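You operate a simulated robot arm through the tools that you are given. There is no shell and no other tool.

Carry out the task below with a simulated robot arm. There is one attempt and no reset: what you move stays moved.

JOB
Dose one portion of shallots and one of garlic into the tub under the hopper.
Fine: nothing spilt; the tub ends standing in the grey tray, the hopper's tray pushed in, its black knob at 0.

It is judged by the outcome, as a careful person would: the job done as asked, and still so three seconds after it is handed in. It fails if anything else is knocked over, pushed out of place, dropped, spilled or broken.

ROBOT AND FRAMES
A 7-joint arm with a fingered hand, fixed in place. Base frame: the origin is at the foot of the arm, x ahead of it, y to its left, z up. Units: mm, degrees, N and s.
Its first joint turns from -166.0 to 166.0 degrees. Payload 3.7 kg.
The TCP is the grasp point between the finger pads, 25 mm short of the fingertips. In the tool frame z runs along the fingers and y along their closing line. Largest opening 88 mm; the body of the gripper starts 29 mm behind the TCP. The gripper is a hand of 5 fingers: y runs from the thumb to the fingers, the wrist lies at [-13, -106, -174] in the tool frame, and closing takes about 1.5 s.
Orientation is that of the tool frame in the base frame, as a unit quaternion [x, y, z, w]. With the fingers straight down and the wrist toward the robot, the tool's x, y and z point along [0, 1, 0], [1, 0, 0] and [0, 0, -1] of the base frame.

CONTROLS
- The arm moves only by the tool arm_command. Its argument "targets" is one flat list of numbers, 6 for each row, row after row: the shift along the tool's x, y, z in units of 40 mm (1.0 is 40 mm), then the turn, a rotation vector about the tool's x, y, z in units of 4 degrees (1.0 is 4 degrees). In form: [x, y, z, ax, ay, az, x, y, z, ax, ay, az, ...]. A call has 1 to 20 rows; each row shifts and turns the commanded pose from where the row before left it, along the tool's axes as they then stand. "gripper" is the gripper command, from -1 (fully open) to 1 (shut), values between in proportion, set as the call begins (left out, the last holds). A call with a number of a shift or a turn outside -1 to 1 is refused whole. Rows are played at 5 a second. More than 50 mm and 8.6 degrees between two rows, or a gripper value outside its range, and nothing of the call is played. Where a pose cannot be reached the arm comes as near as it can. A force on the tool above 40 N (or 10 N above the force at the start of the call, whichever is more), or a blocked arm, ends the call early, and 0.2 s more pass. The fingers move at their own pace (about 108 mm/s each) and stop on an object; they squeeze with about 31 N. The grip force told is the motor's: it shows also when the fingers shut on nothing. Time passes only in rows, and 0.2 s behind the last, so rows that do not move let the fingers close. The reply holds the time, the measured pose of the TCP, the force on the tool along the base axes, the opening and the grip force, in the units named above and with some noise, with the torque about the TCP (base axes, N m) and any sound that the robot's microphone picked up, and new pictures: "show" is both (left out), scene, wrist or none.
- Cameras (640 x 400 px; columns grow to the right, rows downward): "scene" is fixed at [50.9, 652.7, 1600.3]; the picture's right is [-0.60, -0.80, 0.00], its down [-0.52, 0.39, -0.76] and it looks along [0.61, -0.46, -0.65] (base axes); focal length 355 px, centre (320, 200). "wrist" rides on the gripper at [59, -79, -105] in the tool frame; the picture's right is [-0.73, 0.32, -0.61], its down [-0.62, -0.68, 0.38] and it looks along [-0.29, 0.66, 0.70] (tool axes); focal length 234 px, centre (320, 200). There is no depth. A picture from a camera that has moved, and an enlarged one, comes with that camera's place and axes in the base frame and with its lens.
- curl_fingers(index, middle, ring, little, thumb_bend, thumb_turn): sets how far each is bent, from 0 (flat) to 1 (curled in); at 0.3 the hand is open as for a grip, at 0.7 the pads meet at the TCP. One left out holds its place. A second passes; each finger stops where it meets its share of the squeeze, and holds until it gets a number again. A gripper value or a shape takes the hand back. It gives what a move gives, with no picture; readings hold the bend of each and the force on index, middle, ring, little, thumb and palm. thumb_turn goes from beside the hand (0) to across from the fingers (1), as for a grip.
- preshape(shape): the hand has 5 fingers and takes this shape, open, in about a second: jaw (thumb against the fingers, like two jaws); tri (thumb and two fingers); tip (a fingertip pinch); poke (one finger out to press); point (the index stretched); flat (the hand flat); cup (the hand cupped); fist (a fist). The gripper value then closes the fingers along that shape, each until it touches; the sizes above hold for jaw. It gives what a move gives, with no picture.
- inspect(camera, box): a new picture of the part [left, top, right, bottom] of that camera's present view, enlarged. The clock stands still meanwhile.
- close_job(): hands the job in; it is judged then, once.

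Places have to be worked out from the pictures, the camera data and where the tool is seen. Open the gripper and draw the arm clear of the work before you hand the job in, unless the task says otherwise.

The tools are called after "Emit:" as a command line: name --argument value ..., lists and objects as JSON in quotes. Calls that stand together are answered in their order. arm_command: Moves the arm, as the interface text tells. Its arguments: {"type":"object","properties":{"targets":{"type":"array","items":{"type":"number"}},"gripper":{"type":"number"},"show":{"type":"string","enum":["both","scene","wrist","none"]}},"required":["targets"]} The other tools are called the same way: preshape (shape) gives the hand a shape; curl_fingers (index, middle, ring, little, thumb_bend, thumb_turn) moves the fingers one by one; inspect (camera, box) takes an enlarged picture of a part of a camera's view; close_job () hands the job in.

At the start:

```text
clock: 0.0
tool_pos: [390.5, 311.6, 1296.6]
tool_rot: [0.707, 0.707, 0.0, 0.0]
contact_force: [0.1, -1.3, -0.3]
torque: [0.0, -0.01, 0.02]
gripper_width: 87.5
grasp_force: 0.1
shape: jaw
bend: [0.3, 0.3, 0.3, 0.3, 0.3, 0.98]
finger forces: [0.0, 0.1, 0.1, 0.0, 0.0, 0.0]
```

scene: 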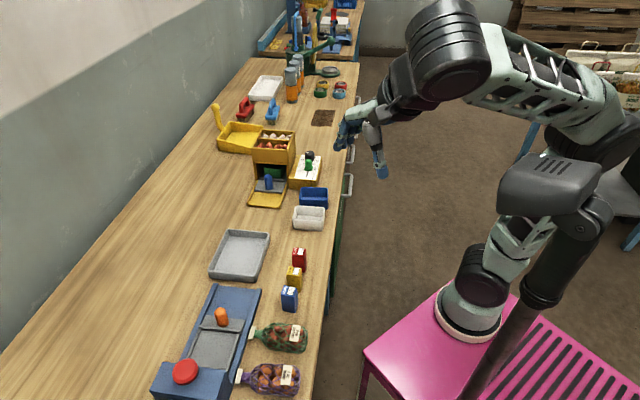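
wrist: 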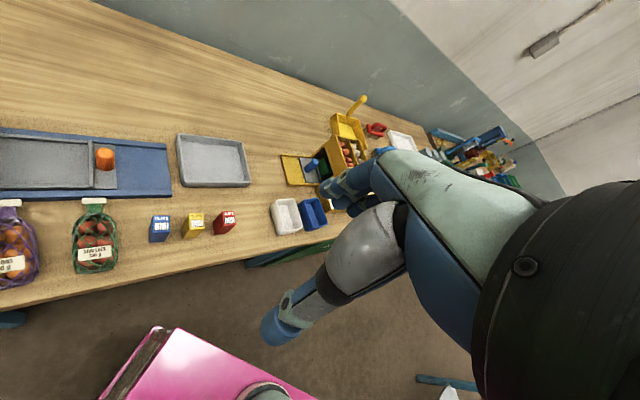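

I'll start by looking closely at the hopper and the things around it in the scene view.

Emit:
inspect --camera "scene" --box '[200, 90, 360, 240]'

Emit:
inspect --camera "scene" --box '[140, 210, 340, 400]'

Emit:
inspect --camera "wrist" --box '[240, 80, 420, 240]'

Emit:
inspect --camera "wrist" --box '[0, 100, 340, 300]'

Emit:
inspect --camera "scene" --box '[240, 120, 330, 215]'

```text
2.67 times, centred on (280, 165) of scene
camera zoom: at [50.9, 652.7, 1600.3], right [-0.6, -0.8, 0.0], down [-0.52, 0.39, -0.76], along [0.61, -0.46, -0.65], focal length 946 px, centre (427, 293)
```

zoom: 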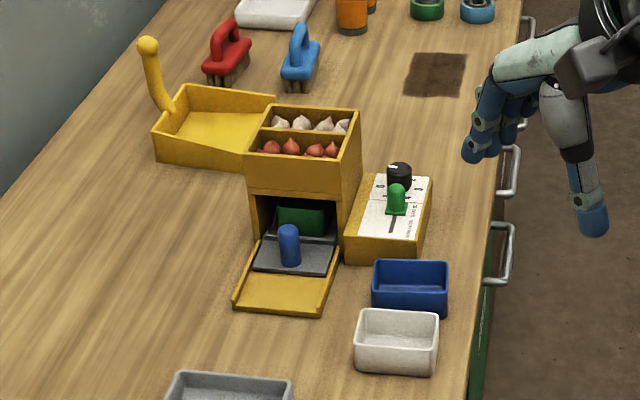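

```text
2.11 times, centred on (240, 305) of scene
camera zoom: at [50.9, 652.7, 1600.3], right [-0.6, -0.8, 0.0], down [-0.52, 0.39, -0.76], along [0.61, -0.46, -0.65], focal length 747 px, centre (488, -21)
```

zoom: 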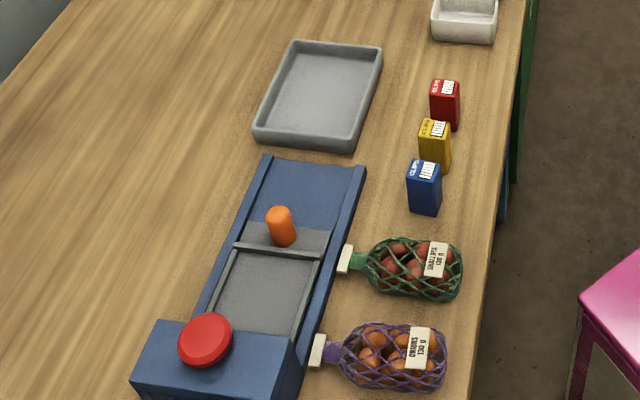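

```text
2.50 times, centred on (330, 160) of wrist
camera zoom: at [312.1, 370.5, 1401.9], right [0.32, -0.73, 0.61], down [-0.68, -0.62, -0.38], along [0.66, -0.29, -0.7], focal length 585 px, centre (295, 300)
```

zoom: 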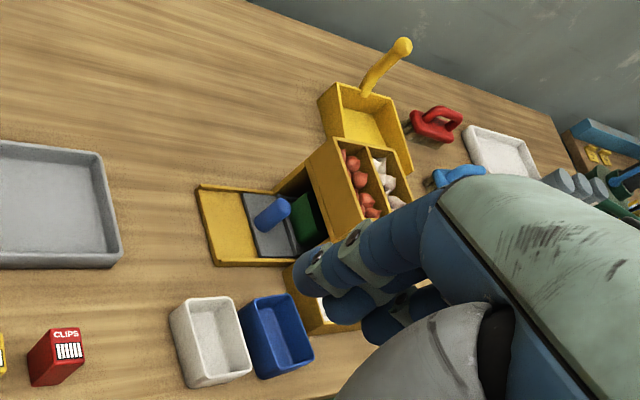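

```text
1.88 times, centred on (170, 200) of wrist
camera zoom: at [312.1, 370.5, 1401.9], right [0.32, -0.73, 0.61], down [-0.68, -0.62, -0.38], along [0.66, -0.29, -0.7], focal length 441 px, centre (602, 200)
```

zoom: 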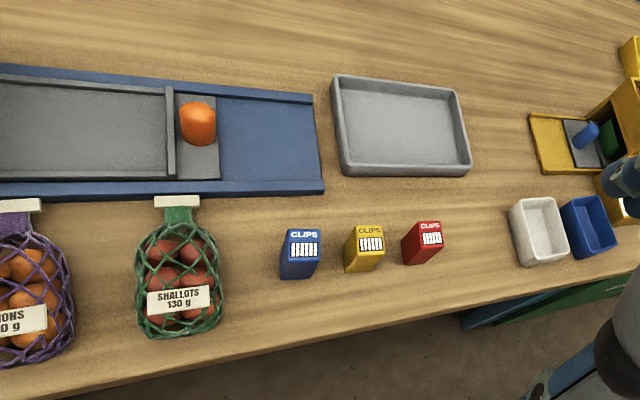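

```text
4.21 times, centred on (285, 168) of scene
camera zoom: at [50.9, 652.7, 1600.3], right [-0.6, -0.8, 0.0], down [-0.52, 0.39, -0.76], along [0.61, -0.46, -0.65], focal length 1493 px, centre (467, 337)
```

zoom: 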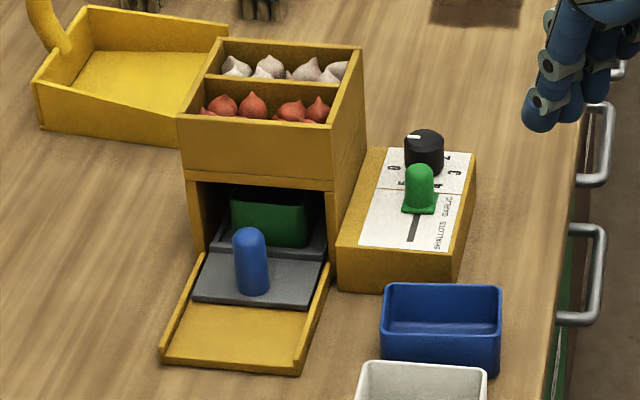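

The hopper has a lever panel on the side nearer the robot and a grey sliding tray with a blue peg, and the green tub sits inside. The large grey tray is a separate object. I'll move the hand high above the panel so the wrist camera can read it.

Emit:
arm_command --targets '[-0.614, 0.752, 0.259, 0, 0, 0, -0.614, 0.752, 0.259, 0, 0, 0, -0.614, 0.752, 0.259, 0, 0, 0, -0.614, 0.752, 0.259, 0, 0, 0, -0.614, 0.752, 0.259, 0, 0, 0, -0.614, 0.752, 0.259, 0, 0, 0, -0.614, 0.752, 0.259, 0, 0, 0, -0.614, 0.752, 0.259, 0, 0, 0, -0.614, 0.752, 0.259, 0, 0, 0, -0.614, 0.752, 0.259, 0, 0, 0, -0.614, 0.752, 0.259, 0, 0, 0, -0.614, 0.752, 0.259, 0, 0, 0, -0.614, 0.752, 0.259, 0, 0, 0, -0.614, 0.752, 0.259, 0, 0, 0]'

```text
clock: 3.0
tool_pos: [812.3, -33.7, 1151.1]
tool_rot: [0.708, 0.707, 0.001, 0.001]
contact_force: [0.1, -0.2, -0.2]
torque: [0.0, 0.03, -0.01]
gripper_width: 87.7
grasp_force: 0.0
shape: jaw
bend: [0.3, 0.3, 0.3, 0.3, 0.3, 0.98]
finger forces: [0.0, 0.0, 0.0, 0.0, 0.1, 0.0]
camera wrist: at [733.8, 26.1, 1256.4], right [0.32, -0.73, 0.61], down [-0.68, -0.62, -0.38], along [0.66, -0.29, -0.69], focal length 234 px, centre (320, 200)
```

scene: 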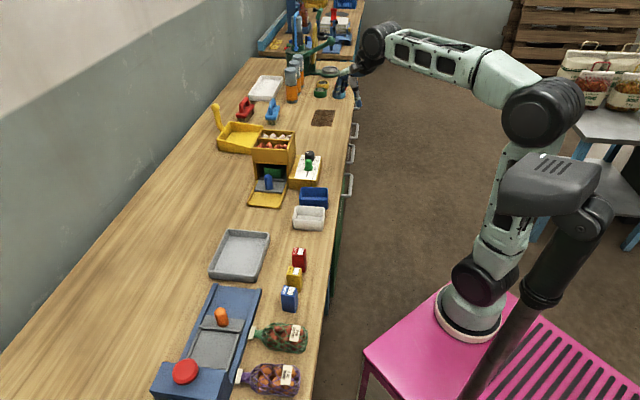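
wrist: 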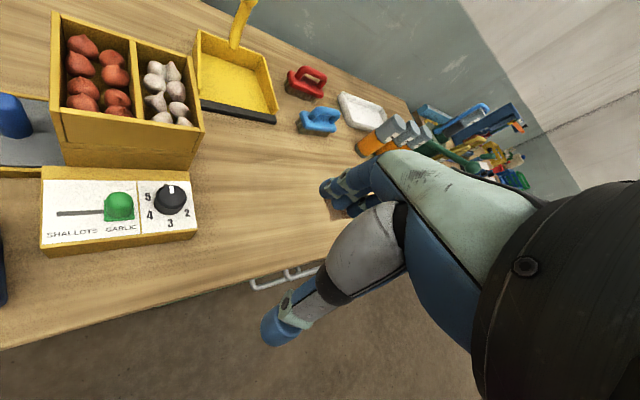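

The panel is in view now; I'll enlarge it.

Emit:
inspect --camera "wrist" --box '[30, 140, 210, 260]'

Emit:
inspect --camera "wrist" --box '[0, 0, 300, 190]'

Emit:
inspect --camera "scene" --box '[245, 120, 330, 215]'

```text
3.33 times, centred on (120, 200) of wrist
camera zoom: at [733.8, 26.1, 1256.4], right [0.32, -0.73, 0.61], down [-0.68, -0.62, -0.38], along [0.66, -0.29, -0.69], focal length 781 px, centre (987, 200)
```

zoom: 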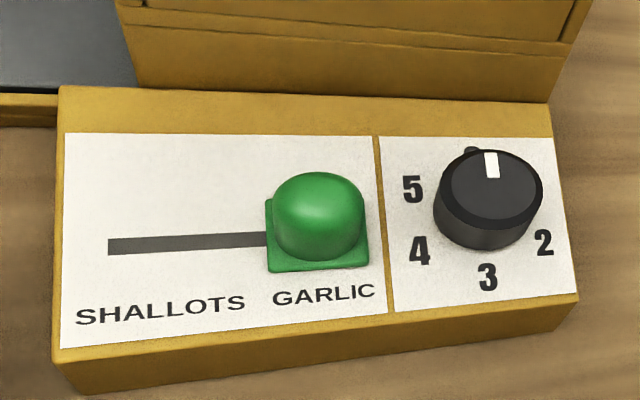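

```text
2.11 times, centred on (150, 95) of wrist
camera zoom: at [733.8, 26.1, 1256.4], right [0.32, -0.73, 0.61], down [-0.68, -0.62, -0.38], along [0.66, -0.29, -0.69], focal length 493 px, centre (678, 421)
```

zoom: 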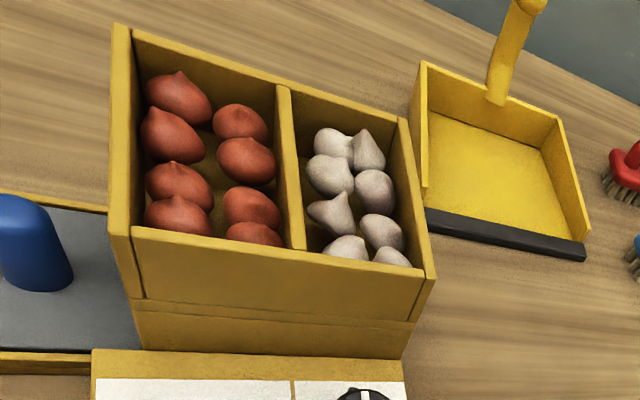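

```text
4.21 times, centred on (288, 168) of scene
camera zoom: at [50.9, 652.7, 1600.3], right [-0.6, -0.8, 0.0], down [-0.52, 0.39, -0.76], along [0.61, -0.46, -0.65], focal length 1493 px, centre (457, 337)
```

zoom: 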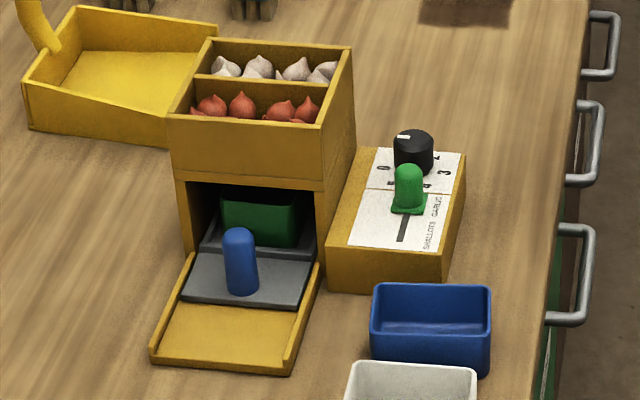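

The panel reads as follows: the green slider is at GARLIC, and the black dial points to 0 (towards the hopper), with 1–5 running clockwise. I put the knob top near (868, 79, 955), the slider dome near (831, 111, 959), and the hopper wall about 50 mm behind them. I'll try the fingertip pinch shape and see how slim it is.

Emit:
preshape --shape "tip"

Emit:
inspect --camera "scene" --box '[300, 40, 400, 120]'

Emit:
inspect --camera "wrist" --box '[230, 120, 450, 360]'

```text
clock: 3.9
tool_pos: [812.6, -31.8, 1151.7]
tool_rot: [0.707, 0.707, 0.0, 0.0]
contact_force: [-0.1, -0.7, -0.1]
torque: [0.01, -0.02, -0.02]
gripper_width: 87.6
grasp_force: 0.1
shape: tip
bend: [0.3, 0.98, 0.99, 0.99, 0.3, 0.98]
finger forces: [0.0, 0.0, 0.0, 0.0, 0.0, 0.0]
```

```text
5.00 times, centred on (350, 80) of scene
camera zoom: at [50.9, 652.7, 1600.3], right [-0.6, -0.8, 0.0], down [-0.52, 0.39, -0.76], along [0.61, -0.46, -0.65], focal length 1773 px, centre (170, 800)
```

zoom: 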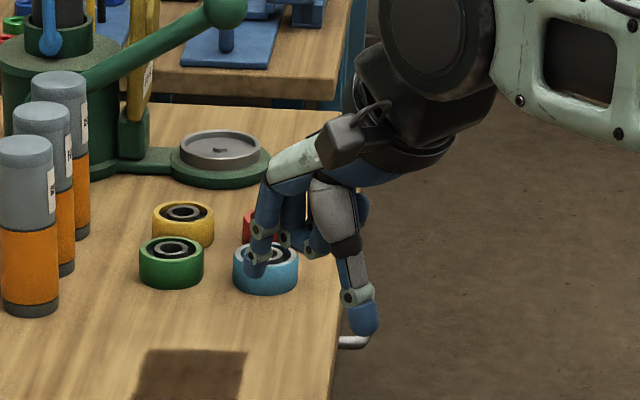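

```text
1.67 times, centred on (340, 240) of wrist
camera zoom: at [734.0, 26.3, 1256.0], right [0.32, -0.73, 0.61], down [-0.68, -0.62, -0.38], along [0.66, -0.29, -0.7], focal length 390 px, centre (287, 133)
```

zoom: 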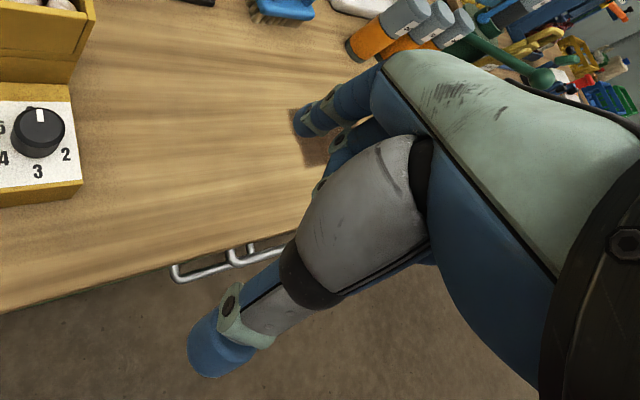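

The tip shape pinches with only the index and thumb. I'll turn the hand 45° so its closing line faces the hopper square-on, and shut the pinch to see where the tips meet.

Emit:
arm_command --targets '[0, 0, 0, 0, 0, -0.9375, 0, 0, 0, 0, 0, -0.9375, 0, 0, 0, 0, 0, -0.9375, 0, 0, 0, 0, 0, -0.9375, 0, 0, 0, 0, 0, -0.9375, 0, 0, 0, 0, 0, -0.9375, 0, 0, 0, 0, 0, -0.9375, 0, 0, 0, 0, 0, -0.9375, 0, 0, 0, 0, 0, -0.9375, 0, 0, 0, 0, 0, -0.9375, 0, 0, 0, 0, 0, -0.9375, 0, 0, 0, 0, 0, -0.9375]' --gripper 1

Emit:
inspect --camera "scene" --box '[300, 40, 400, 120]'

Emit:
inspect --camera "wrist" --box '[230, 120, 450, 360]'

```text
clock: 6.5
tool_pos: [813.4, -32.8, 1152.2]
tool_rot: [0.382, 0.924, 0.001, 0.0]
contact_force: [0.1, -0.8, 0.5]
torque: [0.04, 0.0, -0.01]
gripper_width: 0.4
grasp_force: 30.7
shape: tip
bend: [0.7, 1.0, 1.0, 1.0, 0.78, 1.0]
finger forces: [0.0, 0.0, 0.0, 0.0, 0.0, 0.1]
camera wrist: at [715.2, -47.3, 1256.4], right [0.74, -0.28, 0.61], down [-0.04, -0.92, -0.38], along [0.67, 0.26, -0.7], focal length 234 px, centre (320, 200)
```

scene: 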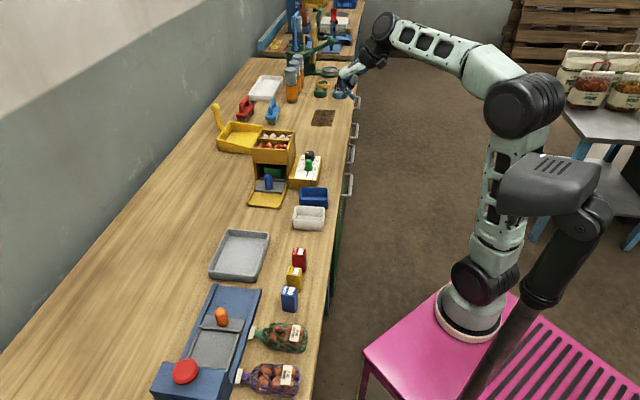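
wrist: 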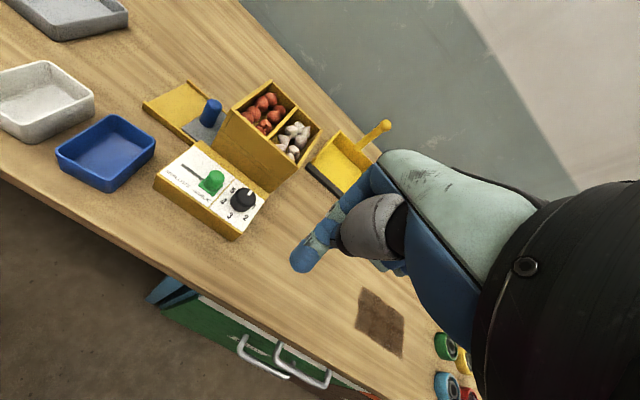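

```text
5.00 times, centred on (350, 80) of scene
camera zoom: at [50.9, 652.7, 1600.3], right [-0.6, -0.8, 0.0], down [-0.52, 0.39, -0.76], along [0.61, -0.46, -0.65], focal length 1773 px, centre (170, 800)
```

zoom: 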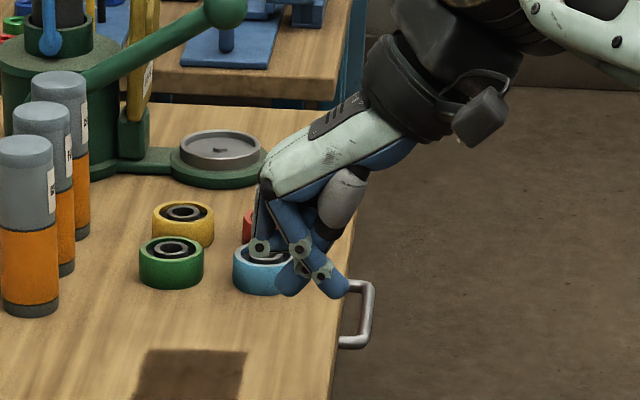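

```text
1.67 times, centred on (340, 240) of wrist
camera zoom: at [715.2, -47.3, 1256.4], right [0.74, -0.28, 0.61], down [-0.04, -0.92, -0.38], along [0.67, 0.26, -0.7], focal length 390 px, centre (287, 133)
```

zoom: 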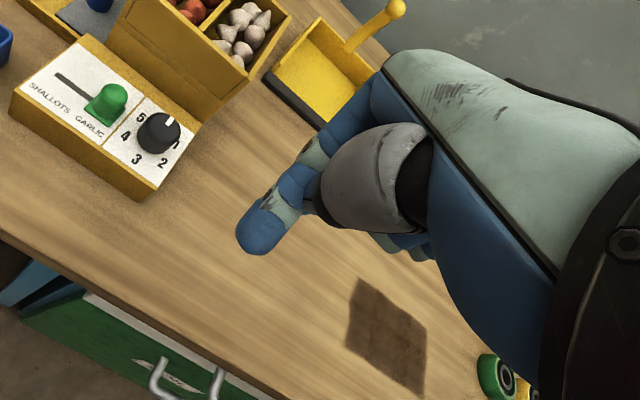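

The pinch is slim and the tips meet at the TCP. Next I'll open it to about 55 mm and hover over the green slider, above the hopper rim height, to check alignment.

Emit:
arm_command --targets '[0.445, 0.572, 0.46, 0, 0, 0, 0.445, 0.572, 0.46, 0, 0, 0, 0.445, 0.572, 0.46, 0, 0, 0, 0.445, 0.572, 0.46, 0, 0, 0, 0.445, 0.572, 0.46, 0, 0, 0, 0, 0, 0, 0, 0, 0]' --gripper -0.25

Emit:
inspect --camera "scene" --box '[250, 90, 370, 200]'

Emit:
inspect --camera "wrist" --box '[160, 120, 420, 320]'

```text
clock: 7.9
tool_pos: [831.1, 112.0, 1059.1]
tool_rot: [0.382, 0.924, 0.0, -0.001]
contact_force: [0.4, -0.5, 0.6]
torque: [0.01, -0.01, 0.02]
gripper_width: 54.9
grasp_force: 0.1
shape: tip
bend: [0.3, 0.98, 0.99, 0.99, 0.63, 1.0]
finger forces: [0.0, 0.0, 0.1, 0.1, 0.0, 0.1]
camera wrist: at [734.1, 97.0, 1164.0], right [0.74, -0.28, 0.61], down [-0.04, -0.92, -0.38], along [0.67, 0.26, -0.7], focal length 234 px, centre (320, 200)
```

scene: 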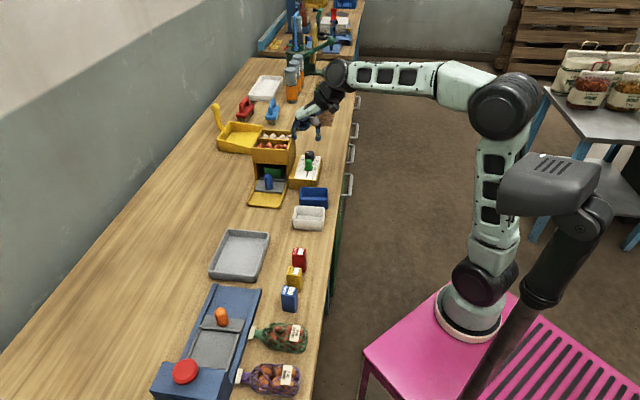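
wrist: 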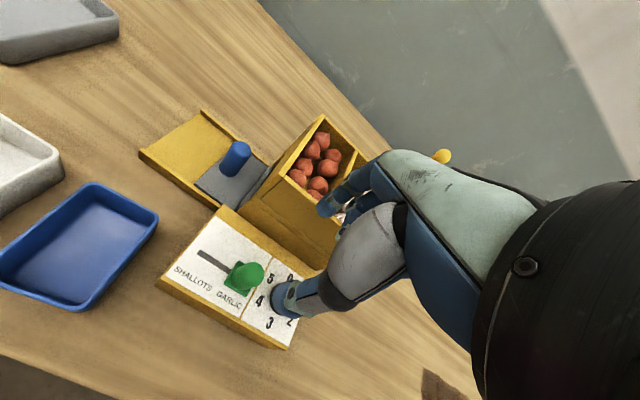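

```text
3.64 times, centred on (310, 145) of scene
camera zoom: at [50.9, 652.7, 1600.3], right [-0.6, -0.8, 0.0], down [-0.52, 0.39, -0.76], along [0.61, -0.46, -0.65], focal length 1290 px, centre (356, 400)
```

zoom: 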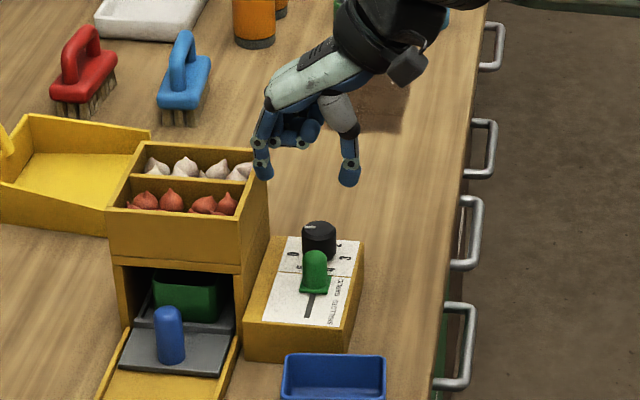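

```text
2.00 times, centred on (290, 220) of wrist
camera zoom: at [734.1, 97.0, 1164.0], right [0.74, -0.28, 0.61], down [-0.04, -0.92, -0.38], along [0.67, 0.26, -0.7], focal length 468 px, centre (380, 160)
```

zoom: 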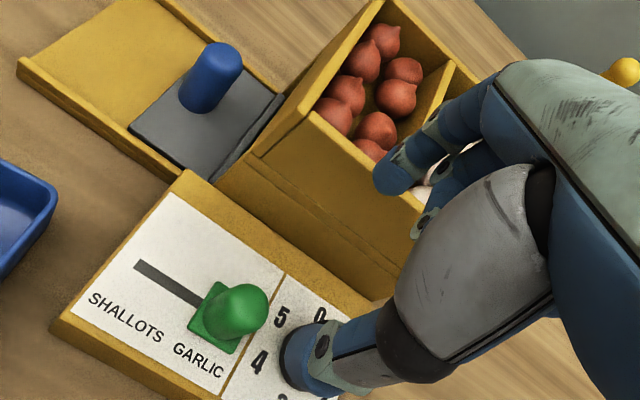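

With the partial gripper value only the thumb moved, so the index would pass too close to the hopper wall. I'll set the index and thumb bends individually and look again.

Emit:
curl_fingers --index 0.45 --thumb_bend 0.58

Emit:
inspect --camera "scene" --box '[270, 90, 350, 160]'

Emit:
inspect --camera "wrist" --box '[160, 120, 420, 320]'

```text
clock: 8.9
tool_pos: [831.0, 110.9, 1058.4]
tool_rot: [0.383, 0.924, 0.0, 0.0]
contact_force: [-0.4, -0.2, 0.0]
torque: [0.0, -0.01, 0.0]
gripper_width: 39.3
grasp_force: 0.0
shape: fingers
bend: [0.45, 0.98, 0.99, 0.99, 0.57, 1.0]
finger forces: [0.1, 0.1, 0.0, 0.0, 0.0, 0.0]
```

```text
5.71 times, centred on (310, 125) of scene
camera zoom: at [50.9, 652.7, 1600.3], right [-0.6, -0.8, 0.0], down [-0.52, 0.39, -0.76], along [0.61, -0.46, -0.65], focal length 2027 px, centre (377, 629)
```

zoom: 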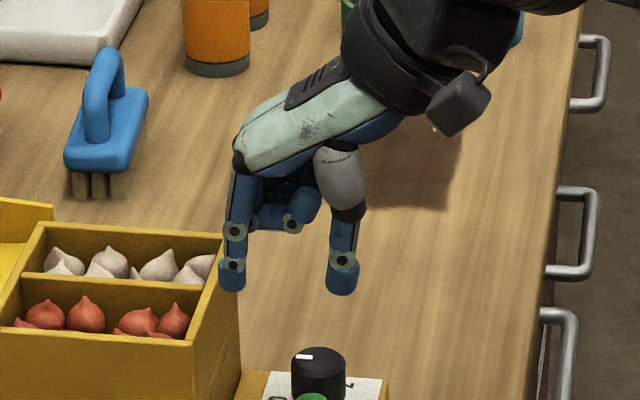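

```text
2.00 times, centred on (290, 220) of wrist
camera zoom: at [734.1, 96.6, 1164.3], right [0.74, -0.28, 0.61], down [-0.04, -0.92, -0.38], along [0.67, 0.26, -0.7], focal length 468 px, centre (380, 160)
```

zoom: 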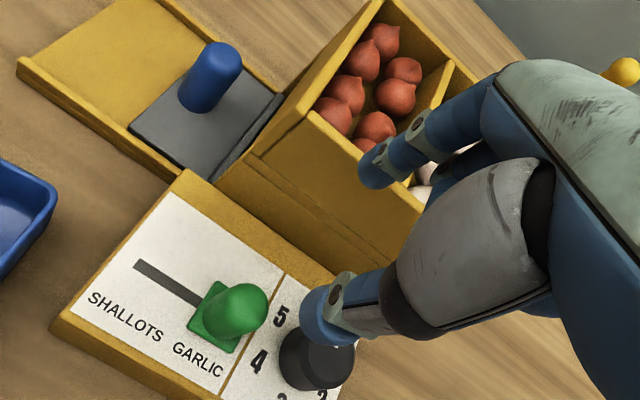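

The index tip sits about 40 mm out and the thumb about 19 mm out, so the midpoint is roughly 12 mm off the TCP. I'll shift by that amount and lower them to straddle the slider dome, with the tips just above the panel.

Emit:
arm_command --targets '[0, -0.3, 0, 0, 0, 0, 0, 0, 0.6, 0, 0, 0, 0, 0, 0.6, 0, 0, 0, 0, 0, 0.6, 0, 0, 0, 0, 0, 0.56, 0, 0, 0, 0, 0, 0, 0, 0, 0]'

Emit:
inspect --camera "scene" --box '[260, 110, 350, 190]'

Emit:
inspect --camera "wrist" --box '[200, 100, 460, 300]'

```text
clock: 10.3
tool_pos: [822.1, 102.7, 964.6]
tool_rot: [0.383, 0.924, 0.0, 0.0]
contact_force: [-0.4, 0.5, 1.0]
torque: [0.03, 0.01, -0.01]
gripper_width: 39.6
grasp_force: 0.1
shape: fingers
bend: [0.45, 0.98, 0.99, 0.99, 0.57, 1.0]
finger forces: [0.1, 0.0, 0.1, 0.0, 0.1, 0.0]
camera wrist: at [725.0, 88.5, 1070.0], right [0.74, -0.28, 0.61], down [-0.04, -0.92, -0.38], along [0.67, 0.26, -0.7], focal length 234 px, centre (320, 200)
```

scene: 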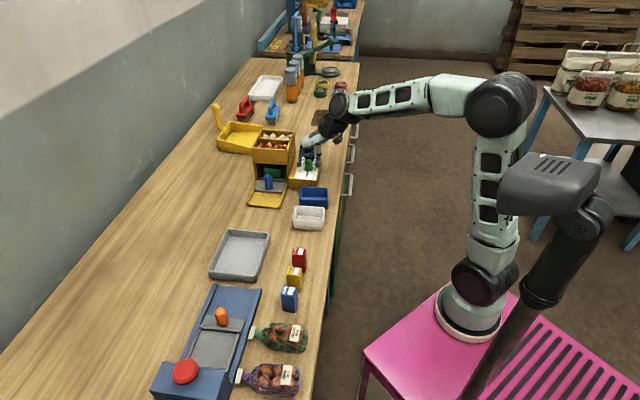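
wrist: 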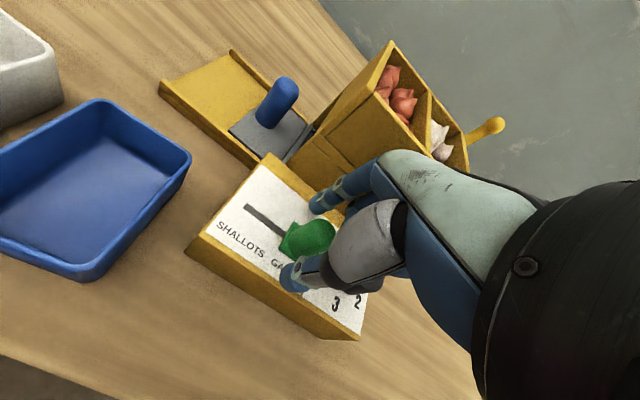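

```text
5.00 times, centred on (305, 150) of scene
camera zoom: at [50.9, 652.7, 1600.3], right [-0.6, -0.8, 0.0], down [-0.52, 0.39, -0.76], along [0.61, -0.46, -0.65], focal length 1773 px, centre (395, 450)
```

zoom: 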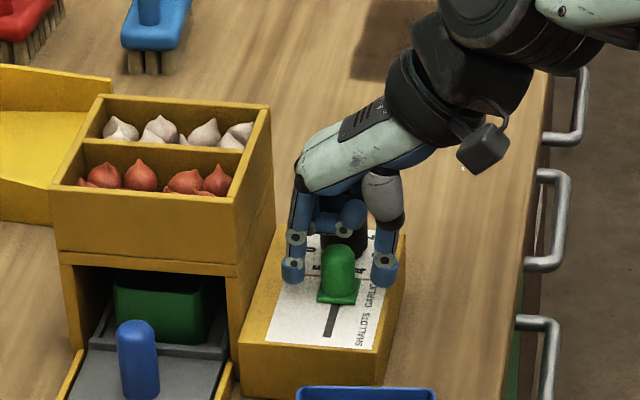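

```text
2.00 times, centred on (330, 200) of wrist
camera zoom: at [725.0, 88.5, 1070.0], right [0.74, -0.28, 0.61], down [-0.04, -0.92, -0.38], along [0.67, 0.26, -0.7], focal length 468 px, centre (300, 200)
```

zoom: 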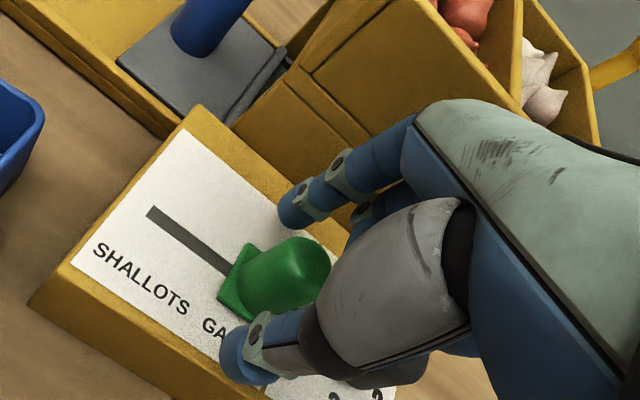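

The fingers straddle the green dome as planned. I'll close index and thumb onto it.

Emit:
curl_fingers --index 0.65 --thumb_bend 0.7

Emit:
inspect --camera "scene" --box '[260, 110, 350, 190]'

Emit:
inspect --camera "wrist" --box '[200, 100, 460, 300]'

```text
clock: 11.3
tool_pos: [822.2, 102.7, 965.3]
tool_rot: [0.382, 0.924, 0.0, 0.0]
contact_force: [2.5, 2.8, -1.2]
torque: [0.04, -0.05, -0.02]
gripper_width: 14.3
grasp_force: 3.1
shape: fingers
bend: [0.57, 0.98, 0.99, 0.99, 0.68, 1.0]
finger forces: [4.4, 0.1, 0.0, 0.1, 1.2, 0.0]
```

```text
5.00 times, centred on (305, 150) of scene
camera zoom: at [50.9, 652.7, 1600.3], right [-0.6, -0.8, 0.0], down [-0.52, 0.39, -0.76], along [0.61, -0.46, -0.65], focal length 1773 px, centre (395, 450)
```

zoom: 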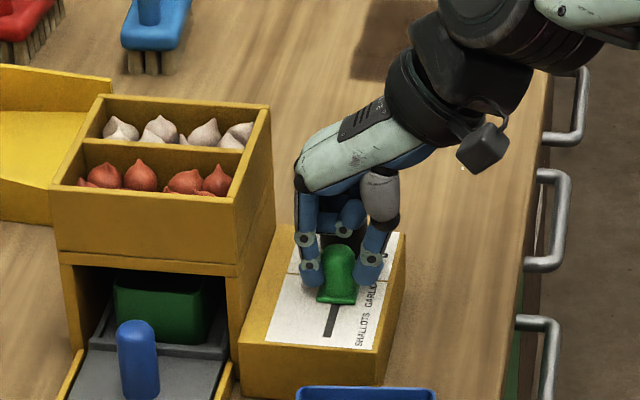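

```text
2.00 times, centred on (330, 200) of wrist
camera zoom: at [725.1, 88.7, 1070.2], right [0.74, -0.28, 0.61], down [-0.04, -0.92, -0.38], along [0.67, 0.26, -0.7], focal length 468 px, centre (300, 200)
```

zoom: 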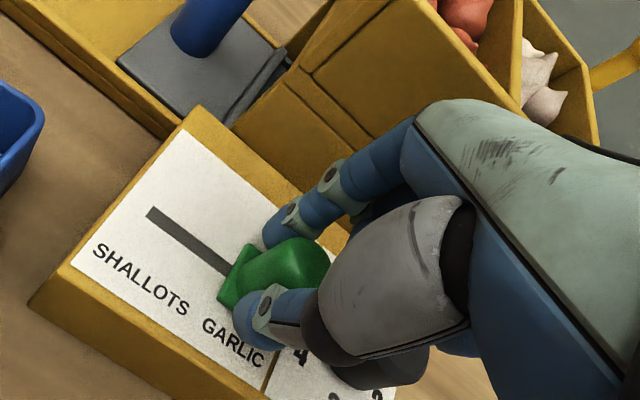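

The fingers are in light contact with the dome. I'll push it along its slot toward SHALLOTS, which is tool +x, in small steps.

Emit:
arm_command --targets '[0.2, 0, 0, 0, 0, 0, 0.2, 0, 0, 0, 0, 0, 0.2, 0, 0, 0, 0, 0, 0.2, 0, 0, 0, 0, 0, 0.2, 0, 0, 0, 0, 0]'

Emit:
inspect --camera "wrist" --box '[200, 100, 460, 300]'

Emit:
inspect --camera "scene" --box '[260, 110, 350, 190]'

```text
clock: 12.5
tool_pos: [792.0, 130.4, 965.4]
tool_rot: [0.383, 0.924, 0.0, 0.0]
contact_force: [-0.1, -0.5, -0.2]
torque: [0.04, -0.04, 0.0]
gripper_width: 4.5
grasp_force: 0.0
shape: fingers
bend: [0.65, 0.98, 0.99, 0.99, 0.7, 1.0]
finger forces: [0.0, 0.0, 0.0, 0.0, 0.0, 0.1]
camera wrist: at [696.2, 116.7, 1069.9], right [0.74, -0.29, 0.61], down [-0.04, -0.92, -0.38], along [0.67, 0.26, -0.7], focal length 234 px, centre (320, 200)
```

scene: 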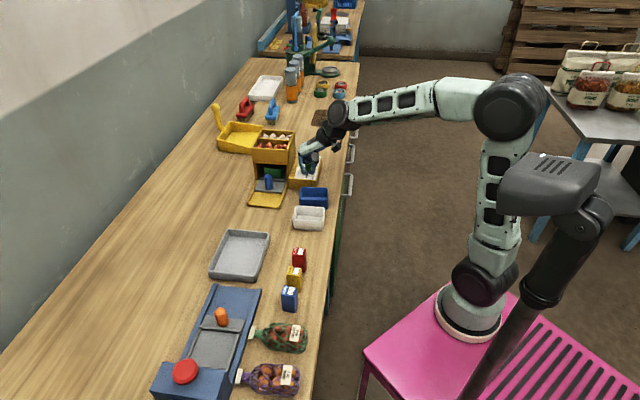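
wrist: 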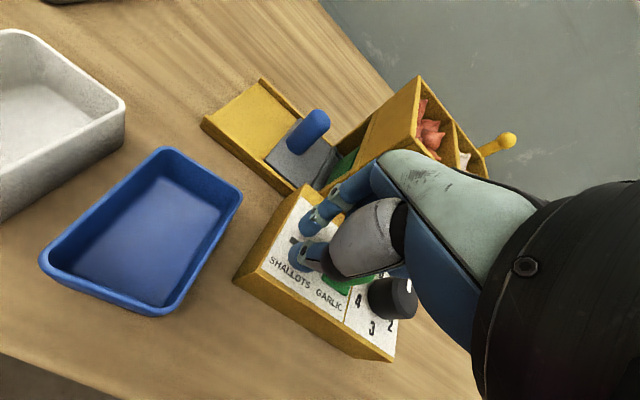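

```text
2.00 times, centred on (330, 200) of wrist
camera zoom: at [696.2, 116.7, 1069.9], right [0.74, -0.29, 0.61], down [-0.04, -0.92, -0.38], along [0.67, 0.26, -0.7], focal length 468 px, centre (300, 200)
```

zoom: 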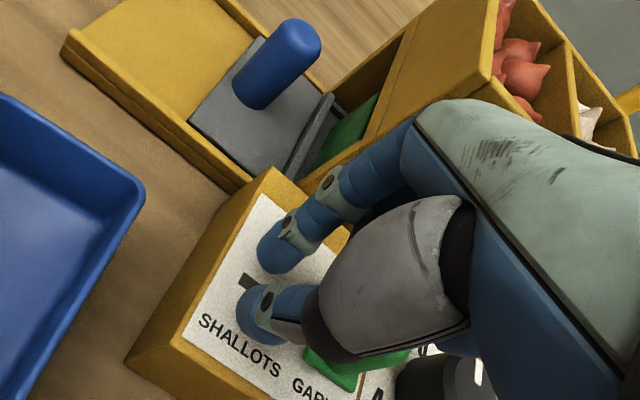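

```text
5.00 times, centred on (305, 150) of scene
camera zoom: at [50.9, 652.7, 1600.3], right [-0.6, -0.8, 0.0], down [-0.52, 0.39, -0.76], along [0.61, -0.46, -0.65], focal length 1773 px, centre (395, 450)
```

zoom: 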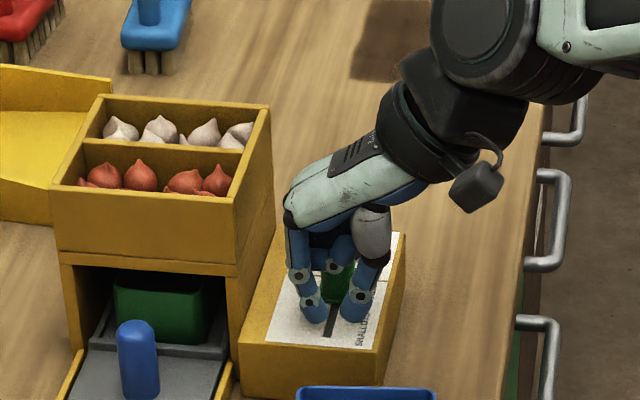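

The fingers slipped off the front of the dome and the slider stayed put. I'll reopen, go back past the dome's centre, and close behind it so the fingertips hook its far side.

Emit:
curl_fingers --index 0.45 --thumb_bend 0.57

Emit:
arm_command --targets '[-0.35, 0, 0, 0, 0, 0, -0.35, 0, 0, 0, 0, 0, -0.35, 0, 0, 0, 0, 0, -0.35, 0, 0, 0, 0, 0, 0, 0, 0.05, 0, 0, 0]'

Emit:
inspect --camera "wrist" --box '[200, 100, 460, 300]'

Emit:
inspect --camera "scene" --box '[270, 130, 340, 190]'

```text
clock: 13.5
tool_pos: [792.7, 130.2, 964.7]
tool_rot: [0.383, 0.924, 0.0, 0.001]
contact_force: [0.1, -0.1, -0.1]
torque: [0.0, -0.02, 0.01]
gripper_width: 40.0
grasp_force: 0.1
shape: fingers
bend: [0.45, 0.98, 0.99, 0.99, 0.56, 1.0]
finger forces: [0.1, 0.0, 0.1, 0.1, 0.0, 0.0]
```

```text
clock: 14.7
tool_pos: [832.8, 90.6, 963.4]
tool_rot: [0.382, 0.924, 0.0, 0.0]
contact_force: [-0.7, -0.7, -0.4]
torque: [0.0, -0.03, 0.02]
gripper_width: 39.6
grasp_force: 0.1
shape: fingers
bend: [0.45, 0.98, 0.99, 0.99, 0.56, 1.0]
finger forces: [0.0, 0.0, 0.0, 0.1, 0.1, 0.0]
camera wrist: at [735.9, 76.8, 1068.4], right [0.74, -0.29, 0.61], down [-0.04, -0.92, -0.38], along [0.67, 0.26, -0.7], focal length 234 px, centre (320, 200)
```

scene: 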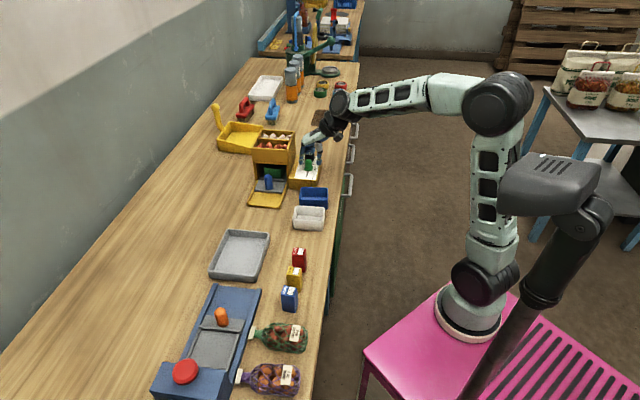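
wrist: 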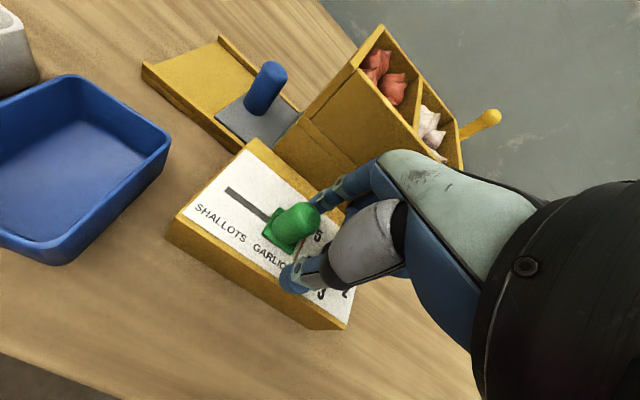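

```text
2.00 times, centred on (330, 200) of wrist
camera zoom: at [735.9, 76.8, 1068.4], right [0.74, -0.29, 0.61], down [-0.04, -0.92, -0.38], along [0.67, 0.26, -0.7], focal length 468 px, centre (300, 200)
```

zoom: 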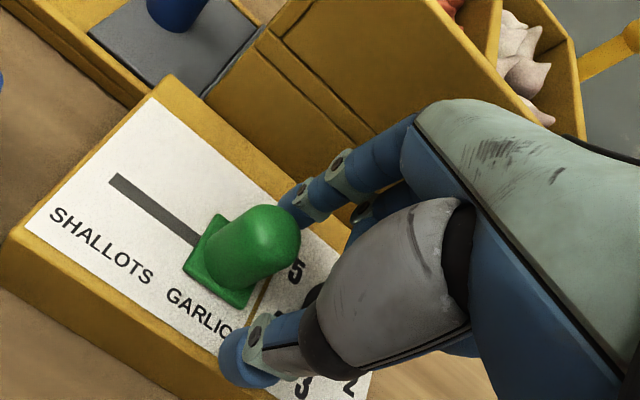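

```text
6.67 times, centred on (305, 160) of scene
camera zoom: at [50.9, 652.7, 1600.3], right [-0.6, -0.8, 0.0], down [-0.52, 0.39, -0.76], along [0.61, -0.46, -0.65], focal length 2365 px, centre (420, 467)
```

zoom: 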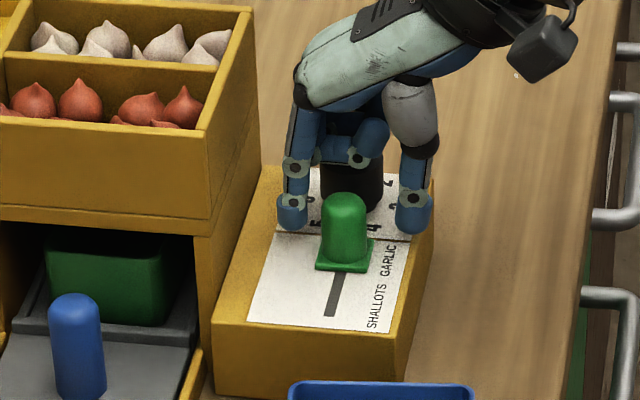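

The tips now sit behind the dome, just short of the knob. I'll narrow the gap so they catch the dome's rear, then push.

Emit:
curl_fingers --index 0.57 --thumb_bend 0.65

Emit:
inspect --camera "scene" --box '[270, 130, 340, 190]'

Emit:
inspect --camera "wrist" --box '[200, 100, 460, 300]'

```text
clock: 15.7
tool_pos: [832.6, 91.3, 962.3]
tool_rot: [0.382, 0.924, 0.0, 0.0]
contact_force: [0.6, 0.3, -1.8]
torque: [0.01, 0.0, 0.0]
gripper_width: 19.2
grasp_force: 0.1
shape: fingers
bend: [0.56, 0.98, 0.99, 0.99, 0.65, 1.0]
finger forces: [0.0, 0.0, 0.0, 0.0, 0.0, 0.0]
```

```text
6.67 times, centred on (305, 160) of scene
camera zoom: at [50.9, 652.7, 1600.3], right [-0.6, -0.8, 0.0], down [-0.52, 0.39, -0.76], along [0.61, -0.46, -0.65], focal length 2365 px, centre (420, 467)
```

zoom: 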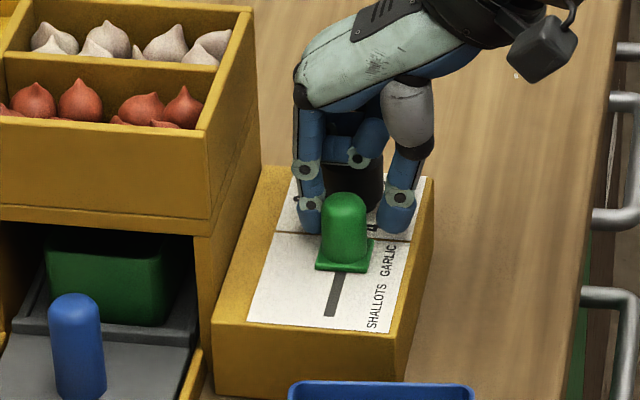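

```text
2.00 times, centred on (330, 200) of wrist
camera zoom: at [735.8, 76.9, 1068.4], right [0.74, -0.29, 0.61], down [-0.04, -0.92, -0.38], along [0.67, 0.26, -0.7], focal length 468 px, centre (300, 200)
```

zoom: 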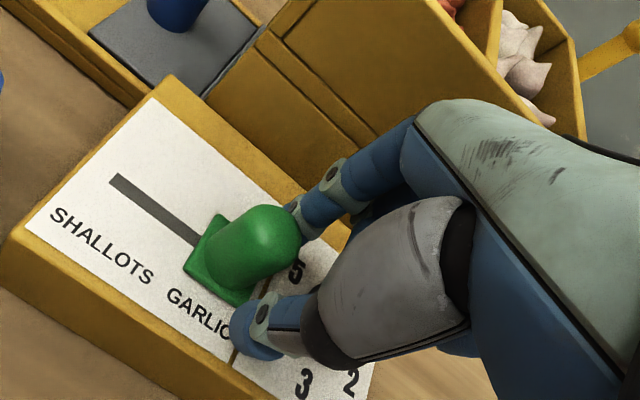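

The thumb is still a bit wide of the dome's flank, so I'll bring it in and then push toward SHALLOTS.

Emit:
curl_fingers --thumb_bend 0.72

Emit:
arm_command --targets '[0.2, 0, 0, 0, 0, 0, 0.2, 0, 0, 0, 0, 0, 0.2, 0, 0, 0, 0, 0, 0.2, 0, 0, 0, 0, 0]'

Emit:
inspect --camera "scene" --box '[270, 130, 340, 190]'

Emit:
inspect --camera "wrist" --box '[200, 100, 460, 300]'

```text
clock: 16.7
tool_pos: [833.0, 92.1, 963.8]
tool_rot: [0.382, 0.924, 0.0, 0.0]
contact_force: [-0.1, -0.6, 0.7]
torque: [0.02, 0.02, -0.02]
gripper_width: 11.1
grasp_force: 0.3
shape: fingers
bend: [0.56, 0.98, 0.99, 0.99, 0.72, 1.0]
finger forces: [0.1, 0.0, 0.1, 0.1, 0.2, 0.0]
```

```text
clock: 17.7
tool_pos: [810.7, 113.4, 963.1]
tool_rot: [0.383, 0.924, 0.0, 0.0]
contact_force: [-0.4, -0.5, 0.0]
torque: [-0.02, -0.03, -0.01]
gripper_width: 11.0
grasp_force: 0.2
shape: fingers
bend: [0.56, 0.98, 0.99, 0.99, 0.72, 1.0]
finger forces: [0.0, 0.1, 0.0, 0.0, 0.1, 0.1]
camera wrist: at [713.7, 99.8, 1068.0], right [0.74, -0.29, 0.61], down [-0.04, -0.92, -0.38], along [0.67, 0.26, -0.7], focal length 234 px, centre (320, 200)
```

scene: 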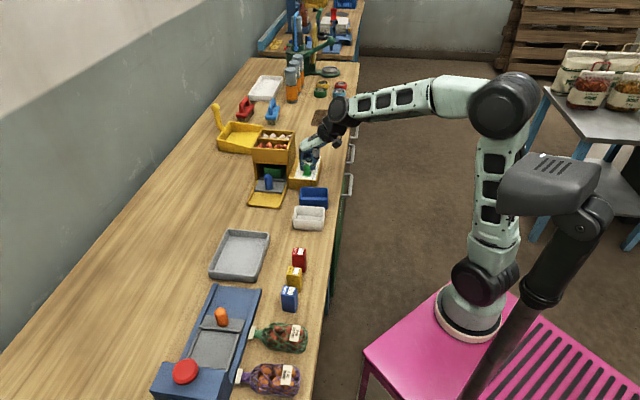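
wrist: 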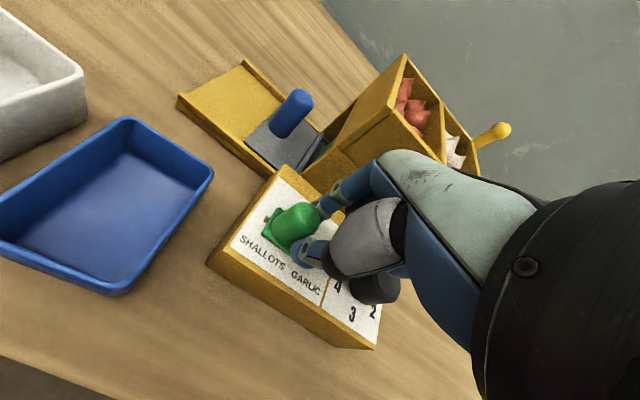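

```text
6.67 times, centred on (305, 160) of scene
camera zoom: at [50.9, 652.7, 1600.3], right [-0.6, -0.8, 0.0], down [-0.52, 0.39, -0.76], along [0.61, -0.46, -0.65], focal length 2365 px, centre (420, 467)
```

zoom: 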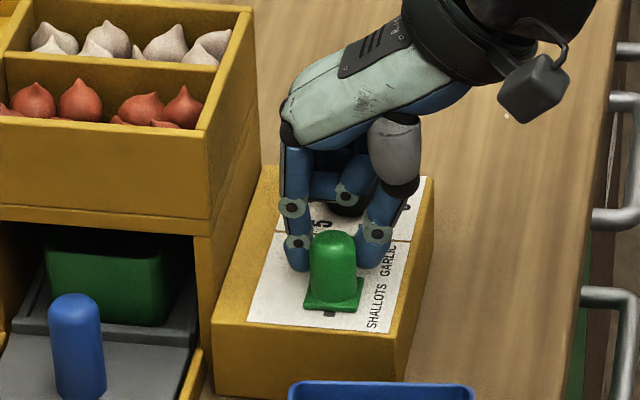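

```text
2.00 times, centred on (330, 200) of wrist
camera zoom: at [713.7, 99.8, 1068.0], right [0.74, -0.29, 0.61], down [-0.04, -0.92, -0.38], along [0.67, 0.26, -0.7], focal length 468 px, centre (300, 200)
```

zoom: 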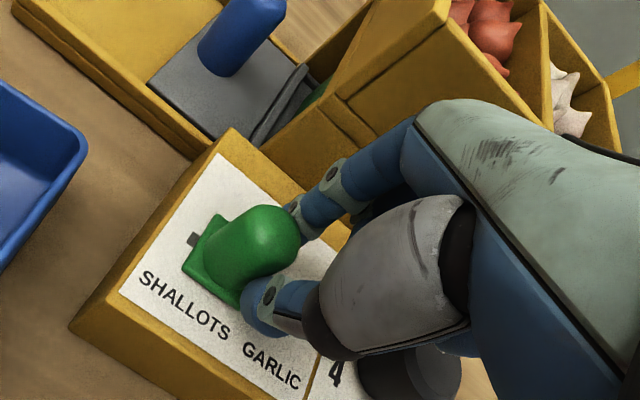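

The slider is moving with the fingers, and a short length of slot remains. I'll push the last stretch gently.

Emit:
arm_command --targets '[0.1, 0, 0, 0, 0, 0, 0.1, 0, 0, 0, 0, 0, 0.1, 0, 0, 0, 0, 0, 0.08, 0, 0, 0, 0, 0]' --show "none"

Emit:
inspect --camera "scene" --box '[270, 130, 340, 190]'

Emit:
inspect --camera "wrist" --box '[200, 100, 460, 300]'

```text
clock: 18.7
tool_pos: [799.5, 124.2, 962.5]
tool_rot: [0.382, 0.924, 0.0, 0.0]
contact_force: [2.4, -3.7, 0.3]
torque: [-0.06, -0.06, 0.0]
gripper_width: 14.6
grasp_force: 1.4
shape: fingers
bend: [0.54, 0.98, 0.99, 0.99, 0.71, 1.0]
finger forces: [1.3, 0.1, 0.0, 0.0, 2.8, 0.0]
```

```text
6.67 times, centred on (305, 160) of scene
camera zoom: at [50.9, 652.7, 1600.3], right [-0.6, -0.8, 0.0], down [-0.52, 0.39, -0.76], along [0.61, -0.46, -0.65], focal length 2365 px, centre (420, 467)
```

zoom: 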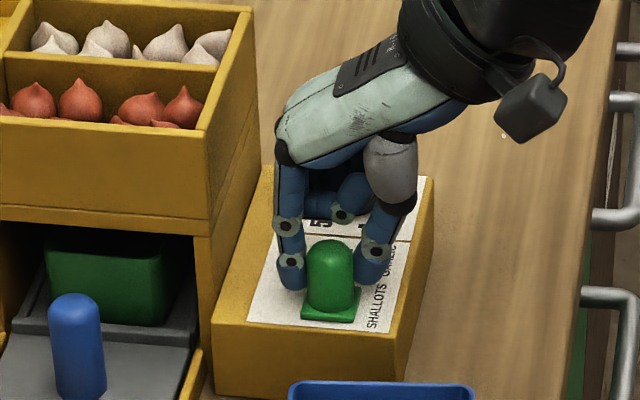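

```text
2.00 times, centred on (330, 200) of wrist
camera zoom: at [702.6, 110.3, 1067.8], right [0.74, -0.28, 0.61], down [-0.04, -0.92, -0.38], along [0.67, 0.26, -0.7], focal length 468 px, centre (300, 200)
```

zoom: 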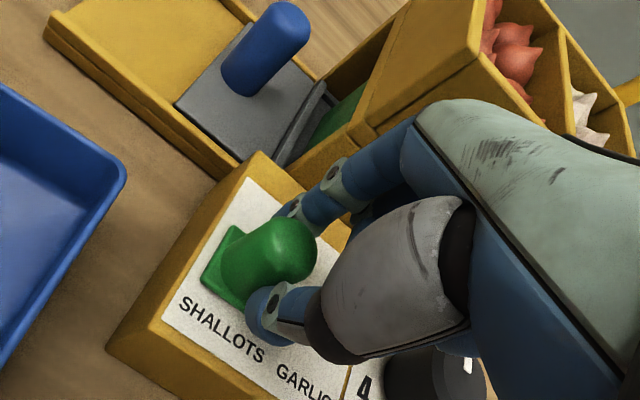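

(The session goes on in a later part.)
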